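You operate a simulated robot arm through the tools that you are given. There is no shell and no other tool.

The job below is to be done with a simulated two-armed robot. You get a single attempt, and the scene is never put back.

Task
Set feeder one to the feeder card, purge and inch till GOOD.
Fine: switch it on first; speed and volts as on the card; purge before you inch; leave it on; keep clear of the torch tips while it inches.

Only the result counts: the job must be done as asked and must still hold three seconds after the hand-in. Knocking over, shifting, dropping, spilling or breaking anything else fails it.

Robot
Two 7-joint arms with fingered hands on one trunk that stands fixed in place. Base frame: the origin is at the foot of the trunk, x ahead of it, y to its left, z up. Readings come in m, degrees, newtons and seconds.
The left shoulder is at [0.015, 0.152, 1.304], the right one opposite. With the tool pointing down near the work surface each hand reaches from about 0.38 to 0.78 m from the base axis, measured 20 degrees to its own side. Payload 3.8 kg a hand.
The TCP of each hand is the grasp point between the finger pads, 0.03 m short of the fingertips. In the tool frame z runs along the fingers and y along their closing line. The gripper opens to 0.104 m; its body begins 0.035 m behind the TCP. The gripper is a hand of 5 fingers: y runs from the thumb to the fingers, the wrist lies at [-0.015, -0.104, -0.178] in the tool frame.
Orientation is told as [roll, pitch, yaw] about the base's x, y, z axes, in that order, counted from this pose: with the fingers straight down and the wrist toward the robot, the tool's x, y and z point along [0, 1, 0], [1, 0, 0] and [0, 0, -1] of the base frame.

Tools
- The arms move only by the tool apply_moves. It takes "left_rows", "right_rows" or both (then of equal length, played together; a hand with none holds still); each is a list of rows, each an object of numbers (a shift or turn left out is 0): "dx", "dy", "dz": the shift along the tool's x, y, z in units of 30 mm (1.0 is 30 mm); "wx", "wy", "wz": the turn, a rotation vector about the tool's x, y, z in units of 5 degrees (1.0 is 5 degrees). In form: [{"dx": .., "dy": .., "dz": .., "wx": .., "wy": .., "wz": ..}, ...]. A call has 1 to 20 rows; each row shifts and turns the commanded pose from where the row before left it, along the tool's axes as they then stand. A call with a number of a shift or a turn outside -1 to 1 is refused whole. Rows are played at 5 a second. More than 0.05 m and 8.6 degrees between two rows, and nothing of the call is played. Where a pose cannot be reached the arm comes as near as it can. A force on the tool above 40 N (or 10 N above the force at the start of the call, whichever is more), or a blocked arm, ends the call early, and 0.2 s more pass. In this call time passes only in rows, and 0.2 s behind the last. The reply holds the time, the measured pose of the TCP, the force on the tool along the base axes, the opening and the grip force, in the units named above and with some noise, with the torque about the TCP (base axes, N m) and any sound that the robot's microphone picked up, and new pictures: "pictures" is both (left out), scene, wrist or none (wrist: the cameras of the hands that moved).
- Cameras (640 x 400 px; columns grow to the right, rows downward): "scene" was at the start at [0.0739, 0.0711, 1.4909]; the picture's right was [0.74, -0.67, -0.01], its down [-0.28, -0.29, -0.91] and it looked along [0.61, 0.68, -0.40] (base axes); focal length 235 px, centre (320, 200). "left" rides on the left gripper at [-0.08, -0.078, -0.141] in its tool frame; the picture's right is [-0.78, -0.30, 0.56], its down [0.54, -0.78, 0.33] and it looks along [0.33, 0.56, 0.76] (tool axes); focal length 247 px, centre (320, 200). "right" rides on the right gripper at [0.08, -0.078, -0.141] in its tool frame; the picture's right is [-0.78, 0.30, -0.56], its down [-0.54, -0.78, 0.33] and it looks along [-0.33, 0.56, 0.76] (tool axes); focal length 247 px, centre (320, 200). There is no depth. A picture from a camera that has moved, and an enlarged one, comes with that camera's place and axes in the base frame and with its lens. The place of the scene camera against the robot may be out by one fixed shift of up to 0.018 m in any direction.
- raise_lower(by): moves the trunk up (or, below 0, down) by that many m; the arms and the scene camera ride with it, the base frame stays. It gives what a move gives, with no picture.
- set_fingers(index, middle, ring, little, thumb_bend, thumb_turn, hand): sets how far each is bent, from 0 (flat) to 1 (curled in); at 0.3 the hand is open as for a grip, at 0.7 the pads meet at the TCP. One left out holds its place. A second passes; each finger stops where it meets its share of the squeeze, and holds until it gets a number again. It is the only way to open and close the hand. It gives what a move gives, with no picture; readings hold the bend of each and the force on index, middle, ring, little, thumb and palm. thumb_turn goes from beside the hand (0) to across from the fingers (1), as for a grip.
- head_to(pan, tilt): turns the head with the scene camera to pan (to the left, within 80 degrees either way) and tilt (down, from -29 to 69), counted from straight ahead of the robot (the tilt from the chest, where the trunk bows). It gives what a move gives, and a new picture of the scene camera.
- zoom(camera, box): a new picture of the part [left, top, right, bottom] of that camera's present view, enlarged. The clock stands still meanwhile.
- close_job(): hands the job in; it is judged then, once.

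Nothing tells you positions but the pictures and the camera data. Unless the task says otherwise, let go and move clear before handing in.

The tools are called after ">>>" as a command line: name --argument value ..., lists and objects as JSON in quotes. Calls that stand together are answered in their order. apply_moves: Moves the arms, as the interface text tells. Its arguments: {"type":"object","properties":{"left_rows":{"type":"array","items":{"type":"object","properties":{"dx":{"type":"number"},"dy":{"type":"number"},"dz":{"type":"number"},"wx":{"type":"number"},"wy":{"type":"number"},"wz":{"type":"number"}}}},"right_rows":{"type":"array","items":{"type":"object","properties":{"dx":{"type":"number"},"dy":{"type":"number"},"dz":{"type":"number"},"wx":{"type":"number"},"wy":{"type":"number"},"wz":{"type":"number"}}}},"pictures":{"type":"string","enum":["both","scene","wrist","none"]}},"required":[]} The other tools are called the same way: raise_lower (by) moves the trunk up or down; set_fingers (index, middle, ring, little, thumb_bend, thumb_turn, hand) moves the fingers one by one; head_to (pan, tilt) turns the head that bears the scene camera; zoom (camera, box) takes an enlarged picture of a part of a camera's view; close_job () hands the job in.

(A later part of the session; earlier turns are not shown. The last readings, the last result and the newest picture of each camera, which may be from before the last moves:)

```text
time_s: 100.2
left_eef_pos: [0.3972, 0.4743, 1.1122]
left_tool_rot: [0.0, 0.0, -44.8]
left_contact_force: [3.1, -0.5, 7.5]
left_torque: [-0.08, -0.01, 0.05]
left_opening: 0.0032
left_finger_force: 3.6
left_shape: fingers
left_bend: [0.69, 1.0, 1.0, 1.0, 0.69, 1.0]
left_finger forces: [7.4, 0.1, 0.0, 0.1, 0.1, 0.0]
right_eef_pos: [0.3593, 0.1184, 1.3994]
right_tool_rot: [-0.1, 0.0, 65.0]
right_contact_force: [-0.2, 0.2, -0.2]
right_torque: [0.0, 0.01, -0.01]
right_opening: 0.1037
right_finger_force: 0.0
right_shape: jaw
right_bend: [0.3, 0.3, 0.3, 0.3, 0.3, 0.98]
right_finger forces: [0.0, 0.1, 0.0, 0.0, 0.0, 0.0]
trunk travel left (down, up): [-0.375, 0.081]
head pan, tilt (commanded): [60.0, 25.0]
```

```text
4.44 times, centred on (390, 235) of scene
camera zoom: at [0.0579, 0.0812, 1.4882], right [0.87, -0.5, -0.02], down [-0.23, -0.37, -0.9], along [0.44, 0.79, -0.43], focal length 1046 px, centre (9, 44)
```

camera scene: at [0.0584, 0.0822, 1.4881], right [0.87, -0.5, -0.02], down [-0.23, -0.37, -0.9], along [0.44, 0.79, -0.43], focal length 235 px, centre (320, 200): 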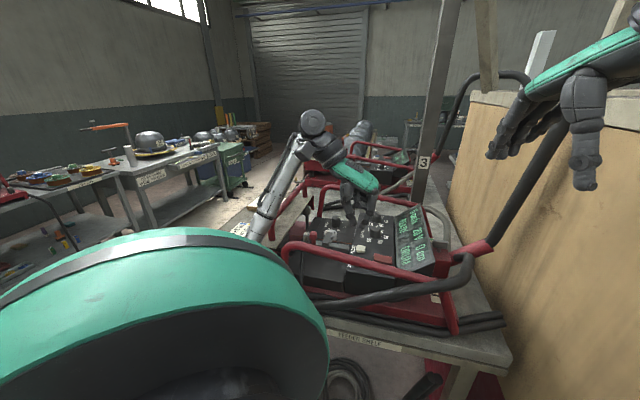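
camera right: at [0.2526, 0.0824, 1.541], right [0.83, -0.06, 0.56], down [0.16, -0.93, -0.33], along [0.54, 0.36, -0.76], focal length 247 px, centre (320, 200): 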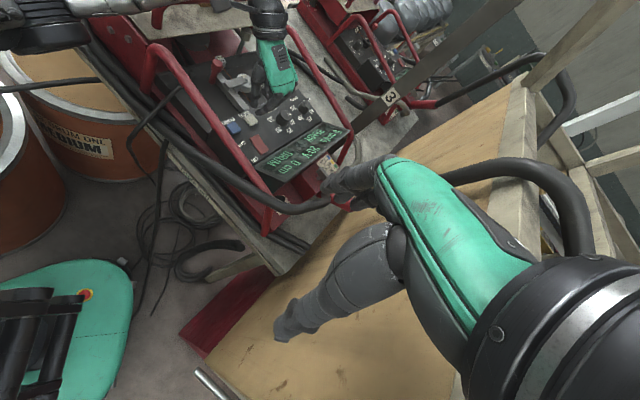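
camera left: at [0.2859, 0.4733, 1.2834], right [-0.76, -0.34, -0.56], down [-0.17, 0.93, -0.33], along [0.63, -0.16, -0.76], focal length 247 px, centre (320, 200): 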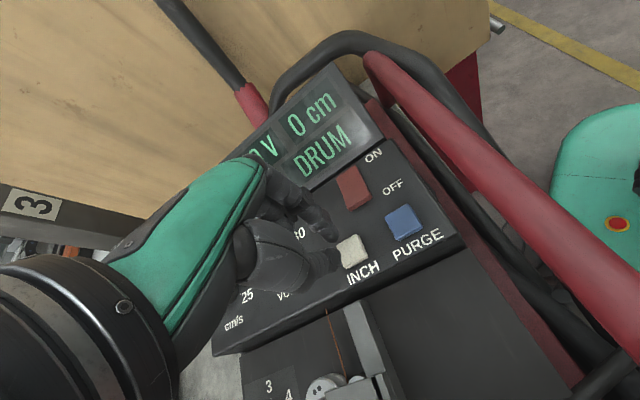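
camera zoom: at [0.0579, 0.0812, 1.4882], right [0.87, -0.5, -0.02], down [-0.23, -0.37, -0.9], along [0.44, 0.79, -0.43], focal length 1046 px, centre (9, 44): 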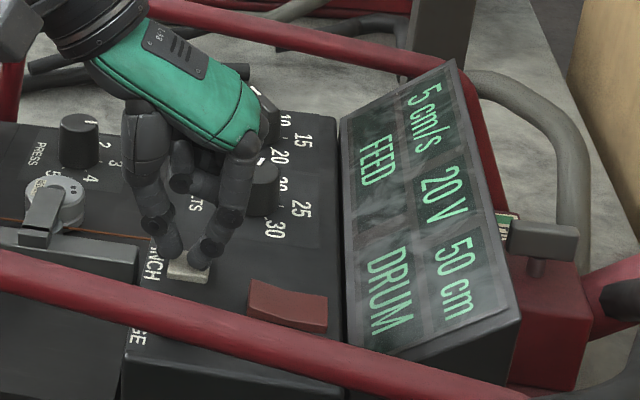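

>>> apply_moves --left_rows '[{}, {}, {}, {}, {}]' --pictures "none"

>>> zoom --camera "scene" --box '[330, 190, 450, 280]'

```text
time_s: 101.4
left_eef_pos: [0.3977, 0.4745, 1.1114]
left_tool_rot: [0.1, 0.0, -44.8]
left_contact_force: [2.3, 0.4, 6.8]
left_torque: [-0.11, -0.05, 0.07]
left_opening: 0.0037
left_finger_force: 3.7
left_shape: fingers
left_bend: [0.69, 1.0, 1.0, 1.0, 0.69, 1.0]
left_finger forces: [7.4, 0.0, 0.1, 0.1, 0.1, 0.0]
right_eef_pos: [0.3586, 0.119, 1.4]
right_tool_rot: [0.0, 0.0, 65.0]
right_contact_force: [0.6, 0.1, 0.8]
right_torque: [0.01, 0.02, 0.0]
right_opening: 0.1038
right_finger_force: 0.1
right_shape: jaw
right_bend: [0.3, 0.3, 0.3, 0.3, 0.3, 0.98]
right_finger forces: [0.0, 0.0, 0.0, 0.1, 0.0, 0.0]
trunk travel left (down, up): [-0.375, 0.081]
head pan, tilt (commanded): [60.0, 25.0]
```

```text
4.44 times, centred on (390, 235) of scene
camera zoom: at [0.0579, 0.0812, 1.4882], right [0.87, -0.5, -0.02], down [-0.23, -0.37, -0.9], along [0.44, 0.79, -0.43], focal length 1046 px, centre (9, 44)
```

zoom: 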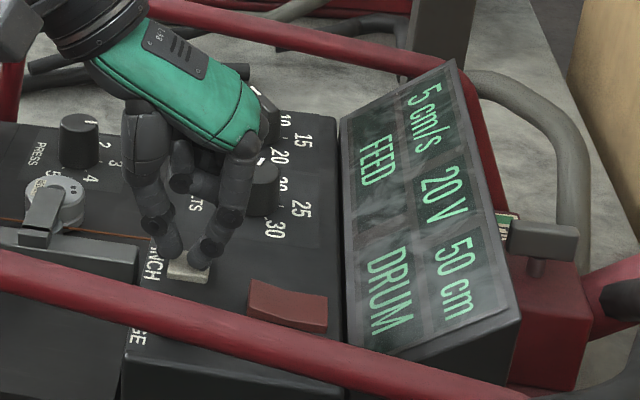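

>>> apply_moves --left_rows '[{}, {}, {}, {}, {}]' --pictures "none"

>>> zoom --camera "scene" --box '[330, 190, 450, 280]'

```text
time_s: 102.6
left_eef_pos: [0.3986, 0.4734, 1.1106]
left_tool_rot: [0.0, 0.0, -44.8]
left_contact_force: [1.4, 0.0, 7.7]
left_torque: [-0.13, -0.09, 0.0]
left_opening: 0.0033
left_finger_force: 4.1
left_shape: fingers
left_bend: [0.69, 1.0, 1.0, 1.0, 0.69, 1.0]
left_finger forces: [7.4, 0.1, 0.0, 0.0, 0.0, 0.0]
right_eef_pos: [0.3593, 0.1187, 1.4]
right_tool_rot: [0.0, 0.0, 65.0]
right_contact_force: [0.5, 0.5, 0.0]
right_torque: [0.02, -0.01, 0.01]
right_opening: 0.1038
right_finger_force: 0.1
right_shape: jaw
right_bend: [0.3, 0.3, 0.3, 0.3, 0.3, 0.98]
right_finger forces: [0.0, 0.0, 0.1, 0.0, 0.0, 0.0]
trunk travel left (down, up): [-0.375, 0.081]
head pan, tilt (commanded): [60.0, 25.0]
```

```text
4.44 times, centred on (390, 235) of scene
camera zoom: at [0.0579, 0.0812, 1.4882], right [0.87, -0.5, -0.02], down [-0.23, -0.37, -0.9], along [0.44, 0.79, -0.43], focal length 1046 px, centre (9, 44)
```

zoom: 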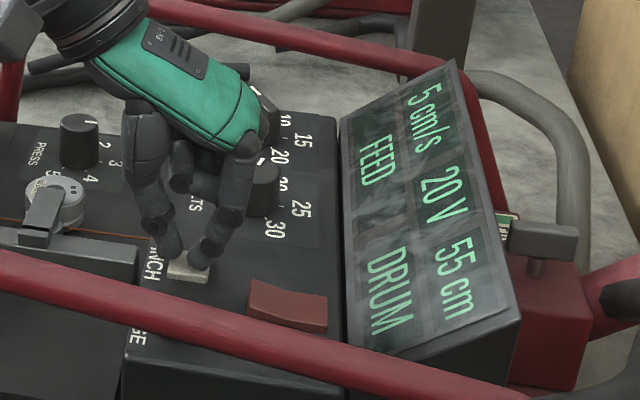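

>>> apply_moves --left_rows '[{}, {}, {}, {}, {}]' --pictures "none"

>>> zoom --camera "scene" --box '[330, 190, 450, 280]'

```text
time_s: 103.8
left_eef_pos: [0.3965, 0.4734, 1.1106]
left_tool_rot: [0.0, -0.1, -44.8]
left_contact_force: [1.8, -0.3, 7.7]
left_torque: [-0.1, -0.09, 0.04]
left_opening: 0.0036
left_finger_force: 3.7
left_shape: fingers
left_bend: [0.69, 1.0, 1.0, 1.0, 0.69, 1.0]
left_finger forces: [7.5, 0.0, 0.0, 0.0, 0.0, 0.0]
right_eef_pos: [0.3585, 0.1187, 1.4001]
right_tool_rot: [0.0, -0.1, 65.0]
right_contact_force: [-0.4, 0.4, -0.2]
right_torque: [-0.02, 0.0, 0.02]
right_opening: 0.1037
right_finger_force: 0.0
right_shape: jaw
right_bend: [0.3, 0.3, 0.3, 0.3, 0.3, 0.98]
right_finger forces: [0.1, 0.0, 0.1, 0.0, 0.0, 0.0]
trunk travel left (down, up): [-0.375, 0.081]
head pan, tilt (commanded): [60.0, 25.0]
```

```text
4.44 times, centred on (390, 235) of scene
camera zoom: at [0.0579, 0.0812, 1.4882], right [0.87, -0.5, -0.02], down [-0.23, -0.37, -0.9], along [0.44, 0.79, -0.43], focal length 1046 px, centre (9, 44)
```

zoom: 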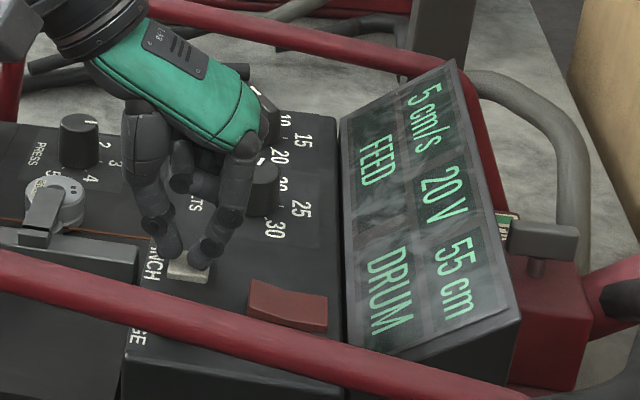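

>>> apply_moves --left_rows '[{}, {}, {}, {}, {}]' --pictures "none"

>>> zoom --camera "scene" --box '[330, 190, 450, 280]'

```text
time_s: 105.0
left_eef_pos: [0.3982, 0.4734, 1.11]
left_tool_rot: [0.0, -0.1, -44.8]
left_contact_force: [2.8, 0.5, 7.7]
left_torque: [-0.11, -0.06, -0.01]
left_opening: 0.0036
left_finger_force: 3.4
left_shape: fingers
left_bend: [0.69, 1.0, 1.0, 1.0, 0.69, 1.0]
left_finger forces: [7.4, 0.1, 0.0, 0.1, 0.0, 0.1]
right_eef_pos: [0.358, 0.1182, 1.4005]
right_tool_rot: [0.0, 0.0, 65.0]
right_contact_force: [0.1, -0.2, 0.3]
right_torque: [0.02, 0.01, 0.03]
right_opening: 0.1036
right_finger_force: 0.0
right_shape: jaw
right_bend: [0.3, 0.3, 0.3, 0.3, 0.3, 0.98]
right_finger forces: [0.0, 0.1, 0.2, 0.0, 0.0, 0.1]
trunk travel left (down, up): [-0.375, 0.081]
head pan, tilt (commanded): [60.0, 25.0]
```

```text
4.44 times, centred on (390, 235) of scene
camera zoom: at [0.0579, 0.0812, 1.4882], right [0.87, -0.5, -0.02], down [-0.23, -0.37, -0.9], along [0.44, 0.79, -0.43], focal length 1046 px, centre (9, 44)
```

zoom: 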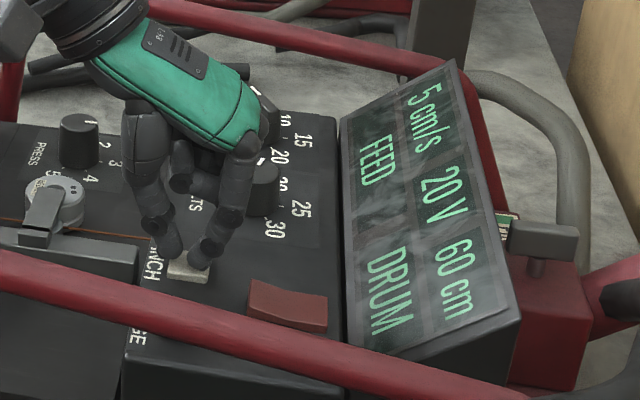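

>>> apply_moves --left_rows '[{}, {}, {}, {}, {}, {}]' --pictures "none"

>>> zoom --camera "scene" --box '[330, 190, 450, 280]'

```text
time_s: 106.4
left_eef_pos: [0.3977, 0.4729, 1.1108]
left_tool_rot: [0.0, -0.1, -44.8]
left_contact_force: [1.6, 0.2, 8.0]
left_torque: [-0.12, -0.07, 0.05]
left_opening: 0.0035
left_finger_force: 3.5
left_shape: fingers
left_bend: [0.69, 1.0, 1.0, 1.0, 0.69, 1.0]
left_finger forces: [7.4, 0.0, 0.0, 0.0, 0.0, 0.0]
right_eef_pos: [0.3588, 0.1189, 1.4007]
right_tool_rot: [-0.1, -0.1, 65.1]
right_contact_force: [-0.7, 0.3, -0.2]
right_torque: [0.0, -0.05, 0.02]
right_opening: 0.1037
right_finger_force: 0.2
right_shape: jaw
right_bend: [0.3, 0.3, 0.3, 0.3, 0.3, 0.98]
right_finger forces: [0.1, 0.0, 0.0, 0.1, 0.1, 0.0]
trunk travel left (down, up): [-0.375, 0.081]
head pan, tilt (commanded): [60.0, 25.0]
```

```text
4.44 times, centred on (390, 235) of scene
camera zoom: at [0.0579, 0.0812, 1.4882], right [0.87, -0.5, -0.02], down [-0.23, -0.37, -0.9], along [0.44, 0.79, -0.43], focal length 1046 px, centre (9, 44)
```

zoom: 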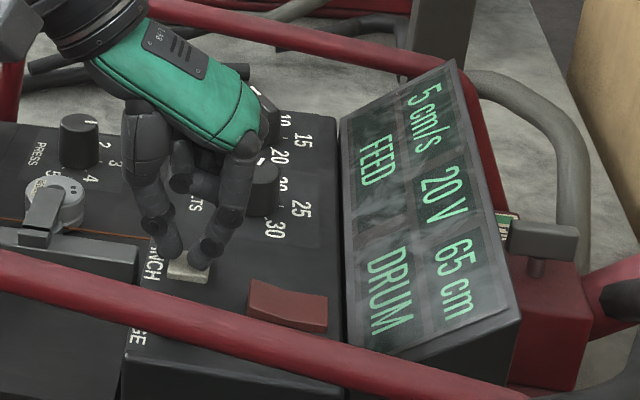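

>>> apply_moves --left_rows '[{}, {}, {}, {}, {}]' --pictures "none"

>>> zoom --camera "scene" --box '[330, 190, 450, 280]'

```text
time_s: 107.6
left_eef_pos: [0.3979, 0.474, 1.1113]
left_tool_rot: [0.0, -0.1, -44.8]
left_contact_force: [3.0, -0.2, 7.7]
left_torque: [-0.08, -0.09, 0.03]
left_opening: 0.0032
left_finger_force: 3.5
left_shape: fingers
left_bend: [0.69, 1.0, 1.0, 1.0, 0.69, 1.0]
left_finger forces: [7.4, 0.0, 0.0, 0.0, 0.1, 0.1]
right_eef_pos: [0.3592, 0.1192, 1.401]
right_tool_rot: [0.0, 0.1, 65.0]
right_contact_force: [-0.7, 0.4, 0.7]
right_torque: [-0.02, -0.03, 0.05]
right_opening: 0.1037
right_finger_force: 0.0
right_shape: jaw
right_bend: [0.3, 0.3, 0.3, 0.3, 0.3, 0.98]
right_finger forces: [0.0, 0.0, 0.0, 0.0, 0.0, 0.0]
trunk travel left (down, up): [-0.375, 0.081]
head pan, tilt (commanded): [60.0, 25.0]
```

```text
4.44 times, centred on (390, 235) of scene
camera zoom: at [0.0579, 0.0812, 1.4882], right [0.87, -0.5, -0.02], down [-0.23, -0.37, -0.9], along [0.44, 0.79, -0.43], focal length 1046 px, centre (9, 44)
```

zoom: 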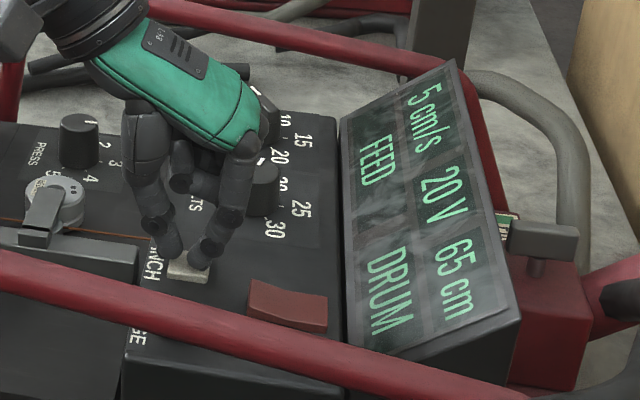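

>>> apply_moves --left_rows '[{}, {}, {}, {}, {}]' --pictures "none"

>>> zoom --camera "scene" --box '[330, 190, 450, 280]'

```text
time_s: 108.8
left_eef_pos: [0.3976, 0.474, 1.1101]
left_tool_rot: [0.0, 0.0, -44.7]
left_contact_force: [2.4, 0.0, 7.5]
left_torque: [-0.13, -0.06, 0.0]
left_opening: 0.0036
left_finger_force: 3.3
left_shape: fingers
left_bend: [0.69, 1.0, 1.0, 1.0, 0.69, 1.0]
left_finger forces: [7.5, 0.0, 0.0, 0.0, 0.0, 0.0]
right_eef_pos: [0.3591, 0.1189, 1.4002]
right_tool_rot: [0.0, -0.1, 65.0]
right_contact_force: [-0.1, 0.1, 0.5]
right_torque: [-0.01, -0.04, -0.03]
right_opening: 0.1036
right_finger_force: 0.1
right_shape: jaw
right_bend: [0.3, 0.3, 0.3, 0.3, 0.3, 0.98]
right_finger forces: [0.1, 0.0, 0.0, 0.0, 0.0, 0.1]
trunk travel left (down, up): [-0.375, 0.081]
head pan, tilt (commanded): [60.0, 25.0]
```

```text
4.44 times, centred on (390, 235) of scene
camera zoom: at [0.0579, 0.0812, 1.4882], right [0.87, -0.5, -0.02], down [-0.23, -0.37, -0.9], along [0.44, 0.79, -0.43], focal length 1046 px, centre (9, 44)
```

zoom: 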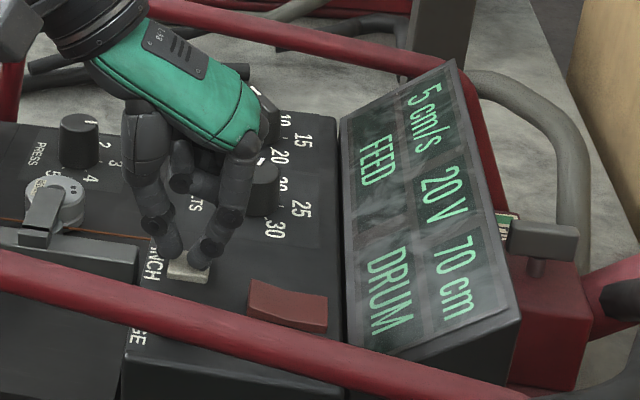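

>>> apply_moves --left_rows '[{}, {}, {}, {}, {}]' --pictures "none"

>>> zoom --camera "scene" --box '[330, 190, 450, 280]'

```text
time_s: 110.0
left_eef_pos: [0.3978, 0.4748, 1.111]
left_tool_rot: [-0.1, -0.1, -44.9]
left_contact_force: [3.5, 0.3, 7.3]
left_torque: [-0.12, -0.04, 0.02]
left_opening: 0.0036
left_finger_force: 3.8
left_shape: fingers
left_bend: [0.69, 1.0, 1.0, 1.0, 0.69, 1.0]
left_finger forces: [7.6, 0.0, 0.0, 0.0, 0.0, 0.0]
right_eef_pos: [0.3584, 0.1184, 1.3997]
right_tool_rot: [0.0, 0.1, 65.0]
right_contact_force: [0.0, -0.3, -0.1]
right_torque: [0.0, 0.03, 0.01]
right_opening: 0.1037
right_finger_force: 0.1
right_shape: jaw
right_bend: [0.3, 0.3, 0.3, 0.3, 0.3, 0.98]
right_finger forces: [0.1, 0.0, 0.0, 0.0, 0.0, 0.1]
trunk travel left (down, up): [-0.375, 0.081]
head pan, tilt (commanded): [60.0, 25.0]
```

```text
4.44 times, centred on (390, 235) of scene
camera zoom: at [0.0579, 0.0812, 1.4882], right [0.87, -0.5, -0.02], down [-0.23, -0.37, -0.9], along [0.44, 0.79, -0.43], focal length 1046 px, centre (9, 44)
```

zoom: 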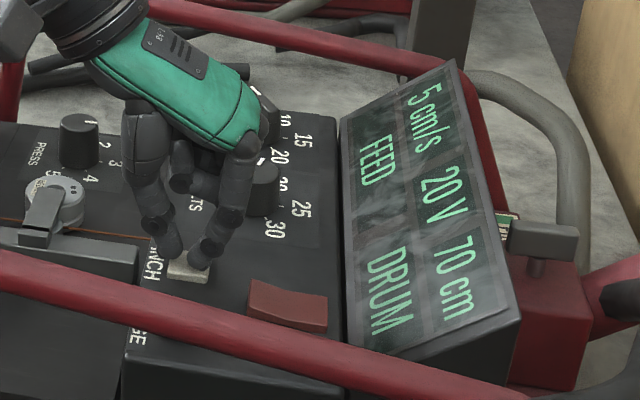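

>>> apply_moves --left_rows '[{}, {}, {}, {}, {}]' --pictures "none"

>>> zoom --camera "scene" --box '[330, 190, 450, 280]'

```text
time_s: 111.2
left_eef_pos: [0.398, 0.4736, 1.1117]
left_tool_rot: [0.0, -0.1, -44.8]
left_contact_force: [2.1, 0.1, 7.0]
left_torque: [-0.15, -0.11, 0.04]
left_opening: 0.0037
left_finger_force: 3.7
left_shape: fingers
left_bend: [0.69, 1.0, 1.0, 1.0, 0.69, 1.0]
left_finger forces: [7.5, 0.0, 0.0, 0.0, 0.0, 0.0]
right_eef_pos: [0.3588, 0.1204, 1.4009]
right_tool_rot: [0.0, 0.0, 64.9]
right_contact_force: [0.0, 0.5, 0.6]
right_torque: [0.0, -0.02, -0.02]
right_opening: 0.1037
right_finger_force: 0.0
right_shape: jaw
right_bend: [0.3, 0.3, 0.3, 0.3, 0.3, 0.98]
right_finger forces: [0.0, 0.1, 0.0, 0.1, 0.0, 0.0]
trunk travel left (down, up): [-0.375, 0.081]
head pan, tilt (commanded): [60.0, 25.0]
```

```text
4.44 times, centred on (390, 235) of scene
camera zoom: at [0.0579, 0.0812, 1.4882], right [0.87, -0.5, -0.02], down [-0.23, -0.37, -0.9], along [0.44, 0.79, -0.43], focal length 1046 px, centre (9, 44)
```

zoom: 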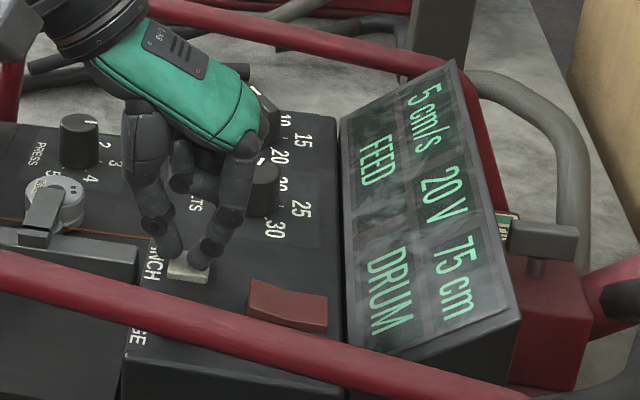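

>>> apply_moves --left_rows '[{}, {}, {}, {}, {}]' --pictures "none"

>>> zoom --camera "scene" --box '[330, 190, 450, 280]'

```text
time_s: 112.4
left_eef_pos: [0.3967, 0.4743, 1.1104]
left_tool_rot: [0.0, -0.1, -44.8]
left_contact_force: [2.1, -0.8, 7.7]
left_torque: [-0.09, -0.07, 0.02]
left_opening: 0.0035
left_finger_force: 3.6
left_shape: fingers
left_bend: [0.69, 1.0, 1.0, 1.0, 0.69, 1.0]
left_finger forces: [7.4, 0.0, 0.0, 0.0, 0.0, 0.0]
right_eef_pos: [0.359, 0.1193, 1.4]
right_tool_rot: [0.1, 0.0, 65.0]
right_contact_force: [-0.2, 0.1, 0.1]
right_torque: [0.01, 0.03, -0.02]
right_opening: 0.1037
right_finger_force: 0.1
right_shape: jaw
right_bend: [0.3, 0.3, 0.3, 0.3, 0.3, 0.98]
right_finger forces: [0.0, 0.0, 0.0, 0.2, 0.1, 0.0]
trunk travel left (down, up): [-0.375, 0.081]
head pan, tilt (commanded): [60.0, 25.0]
```

```text
4.44 times, centred on (390, 235) of scene
camera zoom: at [0.0579, 0.0812, 1.4882], right [0.87, -0.5, -0.02], down [-0.23, -0.37, -0.9], along [0.44, 0.79, -0.43], focal length 1046 px, centre (9, 44)
```

zoom: 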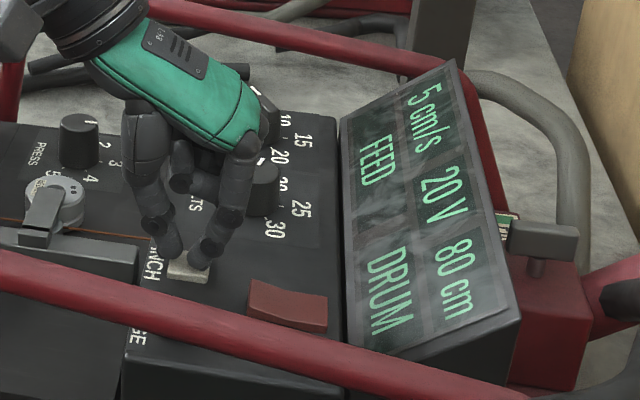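

>>> apply_moves --left_rows '[{}, {}, {}, {}, {}]' --pictures "none"

>>> zoom --camera "scene" --box '[330, 190, 450, 280]'

```text
time_s: 113.6
left_eef_pos: [0.3974, 0.4741, 1.11]
left_tool_rot: [0.0, -0.1, -44.8]
left_contact_force: [2.2, -0.5, 7.6]
left_torque: [-0.14, -0.08, 0.03]
left_opening: 0.0036
left_finger_force: 3.6
left_shape: fingers
left_bend: [0.69, 1.0, 1.0, 1.0, 0.69, 1.0]
left_finger forces: [7.4, 0.0, 0.1, 0.0, 0.0, 0.1]
right_eef_pos: [0.3579, 0.1188, 1.4003]
right_tool_rot: [0.0, 0.0, 65.0]
right_contact_force: [0.6, -0.3, 0.0]
right_torque: [-0.04, -0.01, -0.02]
right_opening: 0.1038
right_finger_force: 0.0
right_shape: jaw
right_bend: [0.3, 0.3, 0.3, 0.3, 0.3, 0.98]
right_finger forces: [0.0, 0.1, 0.0, 0.0, 0.0, 0.0]
trunk travel left (down, up): [-0.375, 0.081]
head pan, tilt (commanded): [60.0, 25.0]
```

```text
4.44 times, centred on (390, 235) of scene
camera zoom: at [0.0579, 0.0812, 1.4882], right [0.87, -0.5, -0.02], down [-0.23, -0.37, -0.9], along [0.44, 0.79, -0.43], focal length 1046 px, centre (9, 44)
```

zoom: 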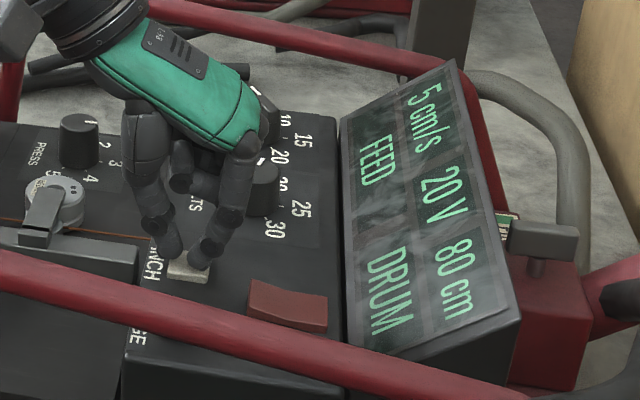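

>>> apply_moves --left_rows '[{}, {}, {}, {}, {}]' --pictures "none"

>>> zoom --camera "scene" --box '[330, 190, 450, 280]'

```text
time_s: 114.8
left_eef_pos: [0.3974, 0.4736, 1.1115]
left_tool_rot: [0.0, -0.1, -44.8]
left_contact_force: [1.9, -1.2, 7.1]
left_torque: [-0.09, -0.12, -0.01]
left_opening: 0.0035
left_finger_force: 3.8
left_shape: fingers
left_bend: [0.69, 1.0, 1.0, 1.0, 0.69, 1.0]
left_finger forces: [7.4, 0.0, 0.1, 0.0, 0.0, 0.0]
right_eef_pos: [0.3592, 0.1186, 1.4005]
right_tool_rot: [0.1, -0.1, 65.0]
right_contact_force: [0.6, 0.2, 0.8]
right_torque: [0.0, 0.0, 0.02]
right_opening: 0.1039
right_finger_force: 0.0
right_shape: jaw
right_bend: [0.3, 0.3, 0.3, 0.3, 0.3, 0.98]
right_finger forces: [0.0, 0.0, 0.1, 0.1, 0.0, 0.1]
trunk travel left (down, up): [-0.375, 0.081]
head pan, tilt (commanded): [60.0, 25.0]
```

```text
4.44 times, centred on (390, 235) of scene
camera zoom: at [0.0579, 0.0812, 1.4882], right [0.87, -0.5, -0.02], down [-0.23, -0.37, -0.9], along [0.44, 0.79, -0.43], focal length 1046 px, centre (9, 44)
```

zoom: 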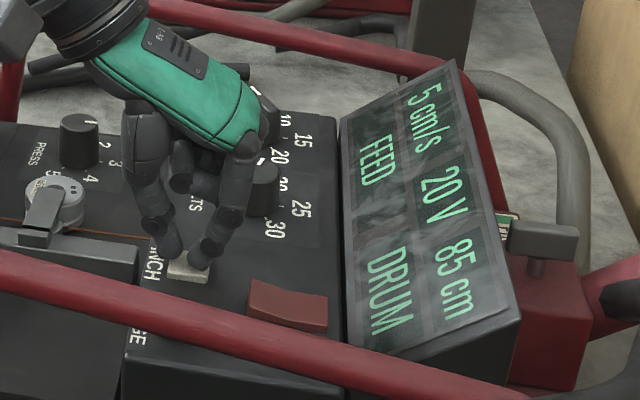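

>>> apply_moves --left_rows '[{}, {}, {}, {}, {}]' --pictures "none"

>>> zoom --camera "scene" --box '[330, 190, 450, 280]'

```text
time_s: 116.0
left_eef_pos: [0.3975, 0.4742, 1.1107]
left_tool_rot: [-0.1, 0.0, -44.7]
left_contact_force: [1.8, 0.5, 6.8]
left_torque: [-0.11, -0.05, 0.0]
left_opening: 0.0035
left_finger_force: 3.6
left_shape: fingers
left_bend: [0.69, 1.0, 1.0, 1.0, 0.69, 1.0]
left_finger forces: [7.4, 0.0, 0.0, 0.1, 0.0, 0.1]
right_eef_pos: [0.3585, 0.1189, 1.4006]
right_tool_rot: [0.0, -0.1, 65.0]
right_contact_force: [0.3, 0.2, -0.7]
right_torque: [0.01, 0.0, 0.0]
right_opening: 0.1038
right_finger_force: 0.0
right_shape: jaw
right_bend: [0.3, 0.3, 0.3, 0.3, 0.3, 0.98]
right_finger forces: [0.1, 0.0, 0.0, 0.1, 0.0, 0.0]
trunk travel left (down, up): [-0.375, 0.081]
head pan, tilt (commanded): [60.0, 25.0]
```

```text
4.44 times, centred on (390, 235) of scene
camera zoom: at [0.0579, 0.0812, 1.4882], right [0.87, -0.5, -0.02], down [-0.23, -0.37, -0.9], along [0.44, 0.79, -0.43], focal length 1046 px, centre (9, 44)
```

zoom: 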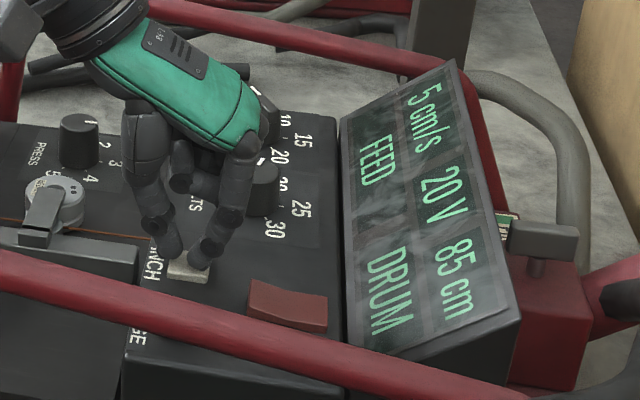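

>>> apply_moves --left_rows '[{}, {}, {}, {}, {}]' --pictures "none"

>>> zoom --camera "scene" --box '[330, 190, 450, 280]'

```text
time_s: 117.2
left_eef_pos: [0.3978, 0.4739, 1.1109]
left_tool_rot: [-0.1, -0.1, -44.9]
left_contact_force: [2.7, -0.8, 6.9]
left_torque: [-0.1, -0.07, 0.04]
left_opening: 0.0035
left_finger_force: 3.6
left_shape: fingers
left_bend: [0.69, 1.0, 1.0, 1.0, 0.69, 1.0]
left_finger forces: [7.4, 0.0, 0.0, 0.0, 0.0, 0.0]
right_eef_pos: [0.3593, 0.1199, 1.4]
right_tool_rot: [0.0, 0.1, 65.0]
right_contact_force: [-0.4, 0.1, -1.4]
right_torque: [0.04, 0.02, 0.0]
right_opening: 0.1036
right_finger_force: 0.1
right_shape: jaw
right_bend: [0.3, 0.3, 0.3, 0.3, 0.3, 0.98]
right_finger forces: [0.1, 0.0, 0.0, 0.1, 0.0, 0.0]
trunk travel left (down, up): [-0.375, 0.081]
head pan, tilt (commanded): [60.0, 25.0]
```

```text
4.44 times, centred on (390, 235) of scene
camera zoom: at [0.0579, 0.0812, 1.4882], right [0.87, -0.5, -0.02], down [-0.23, -0.37, -0.9], along [0.44, 0.79, -0.43], focal length 1046 px, centre (9, 44)
```

zoom: 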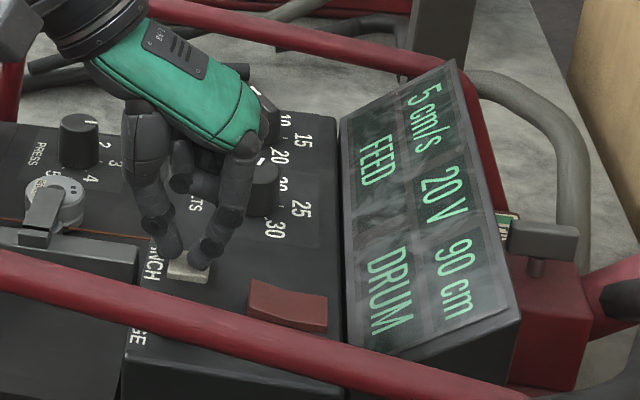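

>>> apply_moves --left_rows '[{}, {}, {}, {}, {}]' --pictures "none"

>>> zoom --camera "scene" --box '[330, 190, 450, 280]'

```text
time_s: 118.4
left_eef_pos: [0.3977, 0.4727, 1.1115]
left_tool_rot: [0.0, -0.1, -44.9]
left_contact_force: [2.7, -0.2, 7.2]
left_torque: [-0.13, -0.07, 0.03]
left_opening: 0.0034
left_finger_force: 3.9
left_shape: fingers
left_bend: [0.69, 1.0, 1.0, 1.0, 0.69, 1.0]
left_finger forces: [7.4, 0.0, 0.0, 0.0, 0.0, 0.1]
right_eef_pos: [0.36, 0.1193, 1.4004]
right_tool_rot: [0.1, -0.1, 65.0]
right_contact_force: [0.0, 0.6, 0.7]
right_torque: [-0.02, -0.02, -0.01]
right_opening: 0.1037
right_finger_force: 0.1
right_shape: jaw
right_bend: [0.3, 0.3, 0.3, 0.3, 0.3, 0.98]
right_finger forces: [0.0, 0.1, 0.0, 0.1, 0.1, 0.1]
trunk travel left (down, up): [-0.375, 0.081]
head pan, tilt (commanded): [60.0, 25.0]
```

```text
4.44 times, centred on (390, 235) of scene
camera zoom: at [0.0579, 0.0812, 1.4882], right [0.87, -0.5, -0.02], down [-0.23, -0.37, -0.9], along [0.44, 0.79, -0.43], focal length 1046 px, centre (9, 44)
```

zoom: 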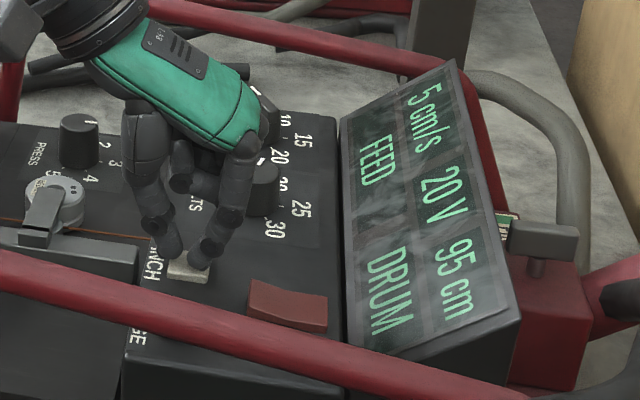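

>>> apply_moves --left_rows '[{}, {}, {}, {}, {}]' --pictures "none"

>>> zoom --camera "scene" --box '[330, 190, 450, 280]'

```text
time_s: 119.6
left_eef_pos: [0.3978, 0.4746, 1.1109]
left_tool_rot: [0.0, -0.2, -44.8]
left_contact_force: [2.1, 0.0, 7.1]
left_torque: [-0.09, -0.07, 0.01]
left_opening: 0.0035
left_finger_force: 3.7
left_shape: fingers
left_bend: [0.69, 1.0, 1.0, 1.0, 0.69, 1.0]
left_finger forces: [7.3, 0.1, 0.1, 0.0, 0.0, 0.0]
right_eef_pos: [0.3577, 0.1196, 1.4007]
right_tool_rot: [0.0, 0.1, 65.0]
right_contact_force: [-0.9, 0.0, 0.3]
right_torque: [0.02, -0.01, 0.02]
right_opening: 0.104
right_finger_force: 0.0
right_shape: jaw
right_bend: [0.3, 0.3, 0.3, 0.3, 0.3, 0.98]
right_finger forces: [0.1, 0.0, 0.0, 0.1, 0.0, 0.1]
trunk travel left (down, up): [-0.375, 0.081]
head pan, tilt (commanded): [60.0, 25.0]
```

```text
4.44 times, centred on (390, 235) of scene
camera zoom: at [0.0579, 0.0812, 1.4882], right [0.87, -0.5, -0.02], down [-0.23, -0.37, -0.9], along [0.44, 0.79, -0.43], focal length 1046 px, centre (9, 44)
```

zoom: 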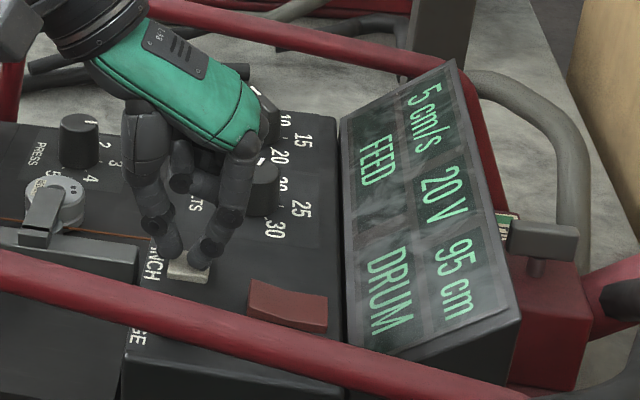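

>>> apply_moves --left_rows '[{}, {}, {}, {}]' --pictures "none"

>>> zoom --camera "scene" --box '[330, 190, 450, 280]'

```text
time_s: 120.6
left_eef_pos: [0.399, 0.4737, 1.1106]
left_tool_rot: [-0.1, -0.1, -44.9]
left_contact_force: [2.7, -0.4, 7.2]
left_torque: [-0.1, -0.08, 0.01]
left_opening: 0.0033
left_finger_force: 4.1
left_shape: fingers
left_bend: [0.69, 1.0, 1.0, 1.0, 0.69, 1.0]
left_finger forces: [7.4, 0.0, 0.1, 0.0, 0.0, 0.1]
right_eef_pos: [0.3584, 0.1188, 1.4006]
right_tool_rot: [0.0, 0.0, 65.0]
right_contact_force: [0.1, 0.2, -0.5]
right_torque: [0.0, 0.0, 0.05]
right_opening: 0.1036
right_finger_force: 0.1
right_shape: jaw
right_bend: [0.3, 0.3, 0.3, 0.3, 0.3, 0.98]
right_finger forces: [0.0, 0.1, 0.1, 0.1, 0.0, 0.0]
trunk travel left (down, up): [-0.375, 0.081]
head pan, tilt (commanded): [60.0, 25.0]
```

```text
4.44 times, centred on (390, 235) of scene
camera zoom: at [0.0579, 0.0812, 1.4882], right [0.87, -0.5, -0.02], down [-0.23, -0.37, -0.9], along [0.44, 0.79, -0.43], focal length 1046 px, centre (9, 44)
```

zoom: 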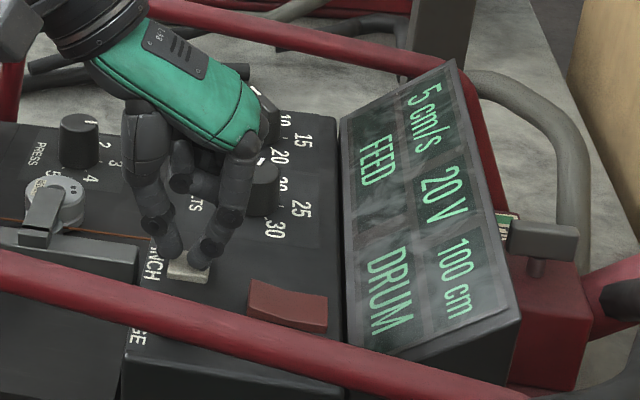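

>>> apply_moves --left_rows '[{}, {}, {}, {}]' --pictures "none"

>>> zoom --camera "scene" --box '[330, 190, 450, 280]'

```text
time_s: 121.6
left_eef_pos: [0.3979, 0.4747, 1.1109]
left_tool_rot: [0.0, -0.1, -44.7]
left_contact_force: [2.5, -1.1, 7.5]
left_torque: [-0.11, -0.09, 0.07]
left_opening: 0.0034
left_finger_force: 3.5
left_shape: fingers
left_bend: [0.69, 1.0, 1.0, 1.0, 0.69, 1.0]
left_finger forces: [7.4, 0.0, 0.0, 0.1, 0.0, 0.0]
right_eef_pos: [0.3579, 0.1197, 1.3998]
right_tool_rot: [0.1, 0.0, 65.0]
right_contact_force: [0.2, 0.0, 0.1]
right_torque: [0.01, 0.01, 0.01]
right_opening: 0.1038
right_finger_force: 0.3
right_shape: jaw
right_bend: [0.3, 0.3, 0.3, 0.3, 0.3, 0.98]
right_finger forces: [0.0, 0.0, 0.1, 0.0, 0.0, 0.1]
trunk travel left (down, up): [-0.375, 0.081]
head pan, tilt (commanded): [60.0, 25.0]
```

```text
4.44 times, centred on (390, 235) of scene
camera zoom: at [0.0579, 0.0812, 1.4882], right [0.87, -0.5, -0.02], down [-0.23, -0.37, -0.9], along [0.44, 0.79, -0.43], focal length 1046 px, centre (9, 44)
```

zoom: 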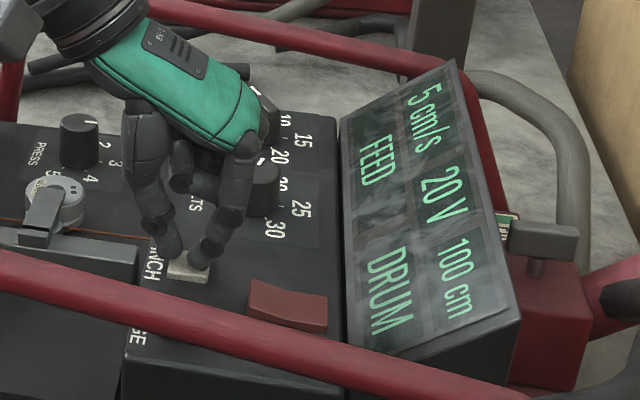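

>>> apply_moves --left_rows '[{}, {}, {}, {}, {}]' --pictures "none"

>>> zoom --camera "scene" --box '[330, 190, 450, 280]'

```text
time_s: 122.8
left_eef_pos: [0.3971, 0.4732, 1.1111]
left_tool_rot: [0.0, -0.2, -44.8]
left_contact_force: [2.1, -0.8, 7.1]
left_torque: [-0.07, -0.11, 0.04]
left_opening: 0.0033
left_finger_force: 3.3
left_shape: fingers
left_bend: [0.69, 1.0, 1.0, 1.0, 0.69, 1.0]
left_finger forces: [7.4, 0.1, 0.1, 0.1, 0.0, 0.0]
right_eef_pos: [0.3591, 0.12, 1.3999]
right_tool_rot: [0.0, 0.0, 65.1]
right_contact_force: [0.6, 0.5, -0.2]
right_torque: [-0.01, 0.02, -0.02]
right_opening: 0.1036
right_finger_force: 0.0
right_shape: jaw
right_bend: [0.3, 0.3, 0.3, 0.3, 0.3, 0.98]
right_finger forces: [0.0, 0.1, 0.0, 0.0, 0.0, 0.0]
trunk travel left (down, up): [-0.375, 0.081]
head pan, tilt (commanded): [60.0, 25.0]
```

```text
4.44 times, centred on (390, 235) of scene
camera zoom: at [0.0579, 0.0812, 1.4882], right [0.87, -0.5, -0.02], down [-0.23, -0.37, -0.9], along [0.44, 0.79, -0.43], focal length 1046 px, centre (9, 44)
```

zoom: 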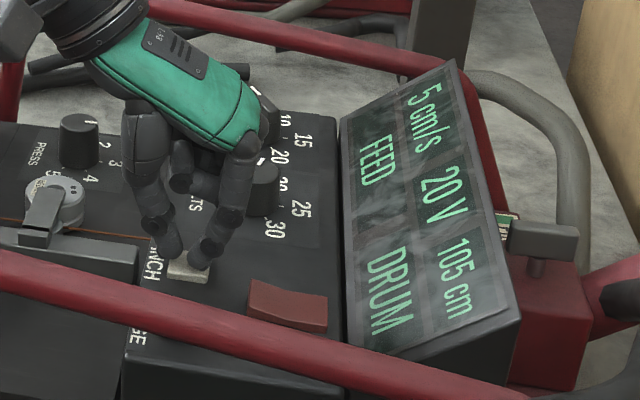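

>>> apply_moves --left_rows '[{}, {}, {}, {}, {}]' --pictures "none"

>>> zoom --camera "scene" --box '[330, 190, 450, 280]'

```text
time_s: 124.0
left_eef_pos: [0.3979, 0.4736, 1.1109]
left_tool_rot: [0.0, -0.2, -44.8]
left_contact_force: [2.2, -0.4, 7.2]
left_torque: [-0.09, -0.12, 0.04]
left_opening: 0.0037
left_finger_force: 3.4
left_shape: fingers
left_bend: [0.69, 1.0, 1.0, 1.0, 0.69, 1.0]
left_finger forces: [7.3, 0.0, 0.1, 0.1, 0.0, 0.1]
right_eef_pos: [0.3588, 0.1188, 1.3993]
right_tool_rot: [0.0, 0.0, 65.1]
right_contact_force: [0.6, 0.9, 0.2]
right_torque: [0.0, 0.03, 0.02]
right_opening: 0.1036
right_finger_force: 0.0
right_shape: jaw
right_bend: [0.3, 0.3, 0.3, 0.3, 0.3, 0.98]
right_finger forces: [0.1, 0.0, 0.1, 0.1, 0.0, 0.0]
trunk travel left (down, up): [-0.375, 0.081]
head pan, tilt (commanded): [60.0, 25.0]
```

```text
4.44 times, centred on (390, 235) of scene
camera zoom: at [0.0579, 0.0812, 1.4882], right [0.87, -0.5, -0.02], down [-0.23, -0.37, -0.9], along [0.44, 0.79, -0.43], focal length 1046 px, centre (9, 44)
```

zoom: 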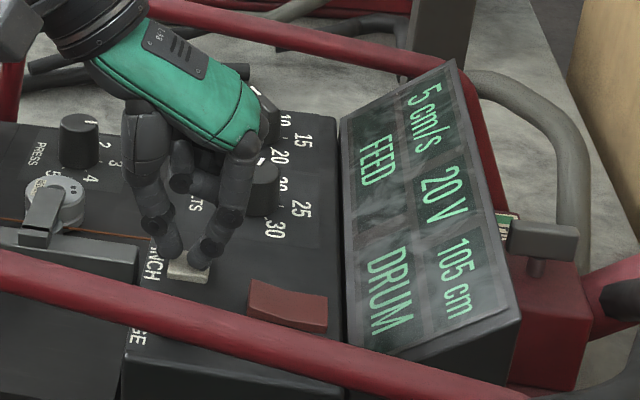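

>>> apply_moves --left_rows '[{}, {}, {}, {}, {}]' --pictures "none"

>>> zoom --camera "scene" --box '[330, 190, 450, 280]'

```text
time_s: 125.2
left_eef_pos: [0.3974, 0.4738, 1.1114]
left_tool_rot: [-0.1, 0.0, -44.8]
left_contact_force: [1.6, 0.2, 6.4]
left_torque: [-0.12, -0.05, 0.04]
left_opening: 0.0034
left_finger_force: 3.9
left_shape: fingers
left_bend: [0.69, 1.0, 1.0, 1.0, 0.69, 1.0]
left_finger forces: [7.3, 0.0, 0.0, 0.0, 0.1, 0.0]
right_eef_pos: [0.3591, 0.1185, 1.3998]
right_tool_rot: [0.0, 0.1, 65.0]
right_contact_force: [0.5, 0.4, 0.2]
right_torque: [0.0, 0.01, 0.01]
right_opening: 0.1036
right_finger_force: 0.0
right_shape: jaw
right_bend: [0.3, 0.3, 0.3, 0.3, 0.3, 0.98]
right_finger forces: [0.1, 0.1, 0.0, 0.0, 0.0, 0.1]
trunk travel left (down, up): [-0.375, 0.081]
head pan, tilt (commanded): [60.0, 25.0]
```

```text
4.44 times, centred on (390, 235) of scene
camera zoom: at [0.0579, 0.0812, 1.4882], right [0.87, -0.5, -0.02], down [-0.23, -0.37, -0.9], along [0.44, 0.79, -0.43], focal length 1046 px, centre (9, 44)
```

zoom: 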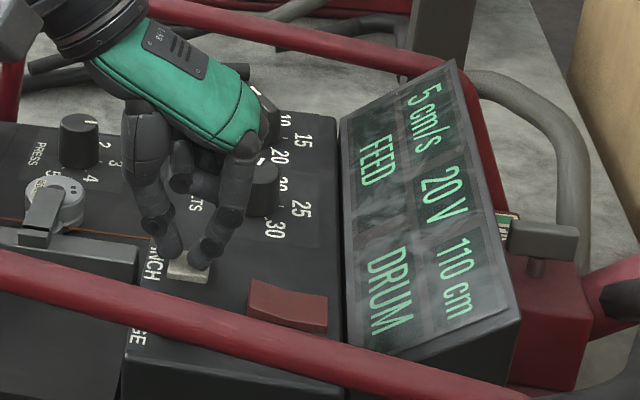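

>>> apply_moves --left_rows '[{}, {}, {}, {}, {}]' --pictures "none"

>>> zoom --camera "scene" --box '[330, 190, 450, 280]'

```text
time_s: 126.4
left_eef_pos: [0.3969, 0.473, 1.1106]
left_tool_rot: [0.0, 0.0, -44.8]
left_contact_force: [2.1, -0.4, 6.5]
left_torque: [-0.1, -0.1, 0.02]
left_opening: 0.0034
left_finger_force: 4.1
left_shape: fingers
left_bend: [0.69, 1.0, 1.0, 1.0, 0.69, 1.0]
left_finger forces: [7.4, 0.0, 0.0, 0.1, 0.0, 0.0]
right_eef_pos: [0.3596, 0.1189, 1.3994]
right_tool_rot: [0.0, -0.1, 65.0]
right_contact_force: [0.2, 0.0, -0.2]
right_torque: [0.02, 0.0, 0.02]
right_opening: 0.1036
right_finger_force: 0.1
right_shape: jaw
right_bend: [0.3, 0.3, 0.3, 0.3, 0.3, 0.98]
right_finger forces: [0.0, 0.0, 0.0, 0.1, 0.0, 0.0]
trunk travel left (down, up): [-0.375, 0.081]
head pan, tilt (commanded): [60.0, 25.0]
```

```text
4.44 times, centred on (390, 235) of scene
camera zoom: at [0.0579, 0.0812, 1.4882], right [0.87, -0.5, -0.02], down [-0.23, -0.37, -0.9], along [0.44, 0.79, -0.43], focal length 1046 px, centre (9, 44)
```

zoom: 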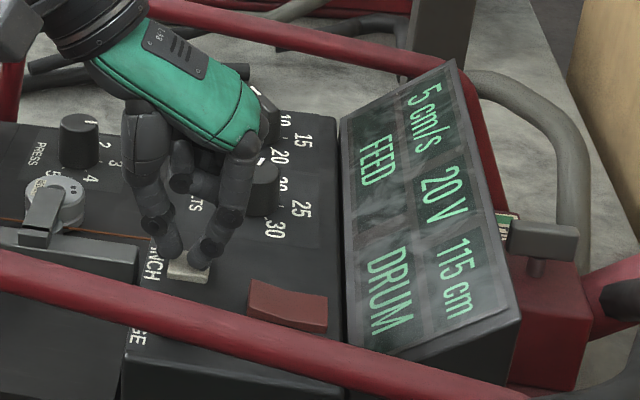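

>>> apply_moves --left_rows '[{}, {}, {}, {}, {}]' --pictures "none"

>>> zoom --camera "scene" --box '[330, 190, 450, 280]'

```text
time_s: 127.6
left_eef_pos: [0.3984, 0.4732, 1.1113]
left_tool_rot: [0.0, -0.2, -44.7]
left_contact_force: [3.0, -0.5, 6.4]
left_torque: [-0.11, -0.04, 0.06]
left_opening: 0.0036
left_finger_force: 3.6
left_shape: fingers
left_bend: [0.69, 1.0, 1.0, 1.0, 0.69, 1.0]
left_finger forces: [7.4, 0.1, 0.0, 0.1, 0.0, 0.0]
right_eef_pos: [0.3587, 0.1185, 1.3991]
right_tool_rot: [0.0, 0.0, 65.0]
right_contact_force: [-0.1, 0.0, 0.3]
right_torque: [0.01, 0.03, 0.01]
right_opening: 0.1037
right_finger_force: 0.1
right_shape: jaw
right_bend: [0.3, 0.3, 0.3, 0.3, 0.3, 0.98]
right_finger forces: [0.1, 0.1, 0.1, 0.0, 0.0, 0.0]
trunk travel left (down, up): [-0.375, 0.081]
head pan, tilt (commanded): [60.0, 25.0]
```

```text
4.44 times, centred on (390, 235) of scene
camera zoom: at [0.0579, 0.0812, 1.4882], right [0.87, -0.5, -0.02], down [-0.23, -0.37, -0.9], along [0.44, 0.79, -0.43], focal length 1046 px, centre (9, 44)
```

zoom: 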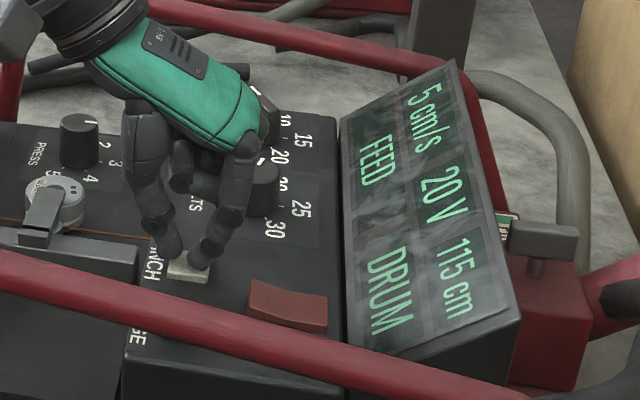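

>>> apply_moves --left_rows '[{}, {}, {}, {}]' --pictures "none"

>>> zoom --camera "scene" --box '[330, 190, 450, 280]'

```text
time_s: 128.6
left_eef_pos: [0.3973, 0.474, 1.1103]
left_tool_rot: [0.1, -0.1, -44.8]
left_contact_force: [2.1, 0.2, 7.0]
left_torque: [-0.13, -0.09, 0.0]
left_opening: 0.0037
left_finger_force: 4.0
left_shape: fingers
left_bend: [0.69, 1.0, 1.0, 1.0, 0.69, 1.0]
left_finger forces: [7.4, 0.0, 0.0, 0.0, 0.0, 0.0]
right_eef_pos: [0.3596, 0.1189, 1.4008]
right_tool_rot: [0.1, 0.0, 65.0]
right_contact_force: [-0.2, -0.1, 0.9]
right_torque: [0.0, 0.0, -0.01]
right_opening: 0.1038
right_finger_force: 0.0
right_shape: jaw
right_bend: [0.3, 0.3, 0.3, 0.3, 0.3, 0.98]
right_finger forces: [0.0, 0.0, 0.0, 0.1, 0.0, 0.0]
trunk travel left (down, up): [-0.375, 0.081]
head pan, tilt (commanded): [60.0, 25.0]
```

```text
4.44 times, centred on (390, 235) of scene
camera zoom: at [0.0579, 0.0812, 1.4882], right [0.87, -0.5, -0.02], down [-0.23, -0.37, -0.9], along [0.44, 0.79, -0.43], focal length 1046 px, centre (9, 44)
```

zoom: 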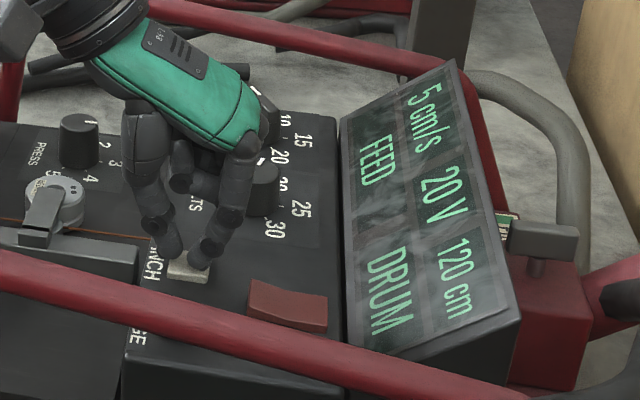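

>>> apply_moves --left_rows '[{}, {}, {}, {}, {}]' --pictures "none"

>>> zoom --camera "scene" --box '[330, 190, 450, 280]'

```text
time_s: 129.8
left_eef_pos: [0.3978, 0.4743, 1.1115]
left_tool_rot: [0.0, -0.1, -44.7]
left_contact_force: [3.0, -0.2, 7.6]
left_torque: [-0.15, -0.08, 0.07]
left_opening: 0.0034
left_finger_force: 3.6
left_shape: fingers
left_bend: [0.69, 1.0, 1.0, 1.0, 0.69, 1.0]
left_finger forces: [7.4, 0.0, 0.0, 0.0, 0.1, 0.0]
right_eef_pos: [0.3591, 0.118, 1.3999]
right_tool_rot: [0.0, 0.0, 65.0]
right_contact_force: [0.0, -0.5, -0.6]
right_torque: [0.01, -0.02, 0.02]
right_opening: 0.1034
right_finger_force: 0.0
right_shape: jaw
right_bend: [0.3, 0.3, 0.3, 0.3, 0.3, 0.98]
right_finger forces: [0.1, 0.0, 0.1, 0.0, 0.0, 0.0]
trunk travel left (down, up): [-0.375, 0.081]
head pan, tilt (commanded): [60.0, 25.0]
```

```text
4.44 times, centred on (390, 235) of scene
camera zoom: at [0.0579, 0.0812, 1.4882], right [0.87, -0.5, -0.02], down [-0.23, -0.37, -0.9], along [0.44, 0.79, -0.43], focal length 1046 px, centre (9, 44)
```

zoom: 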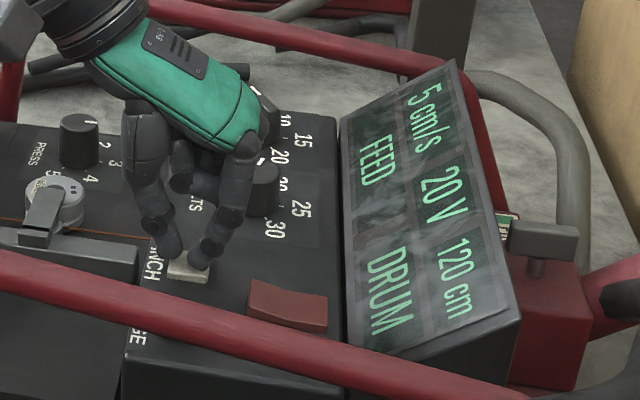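

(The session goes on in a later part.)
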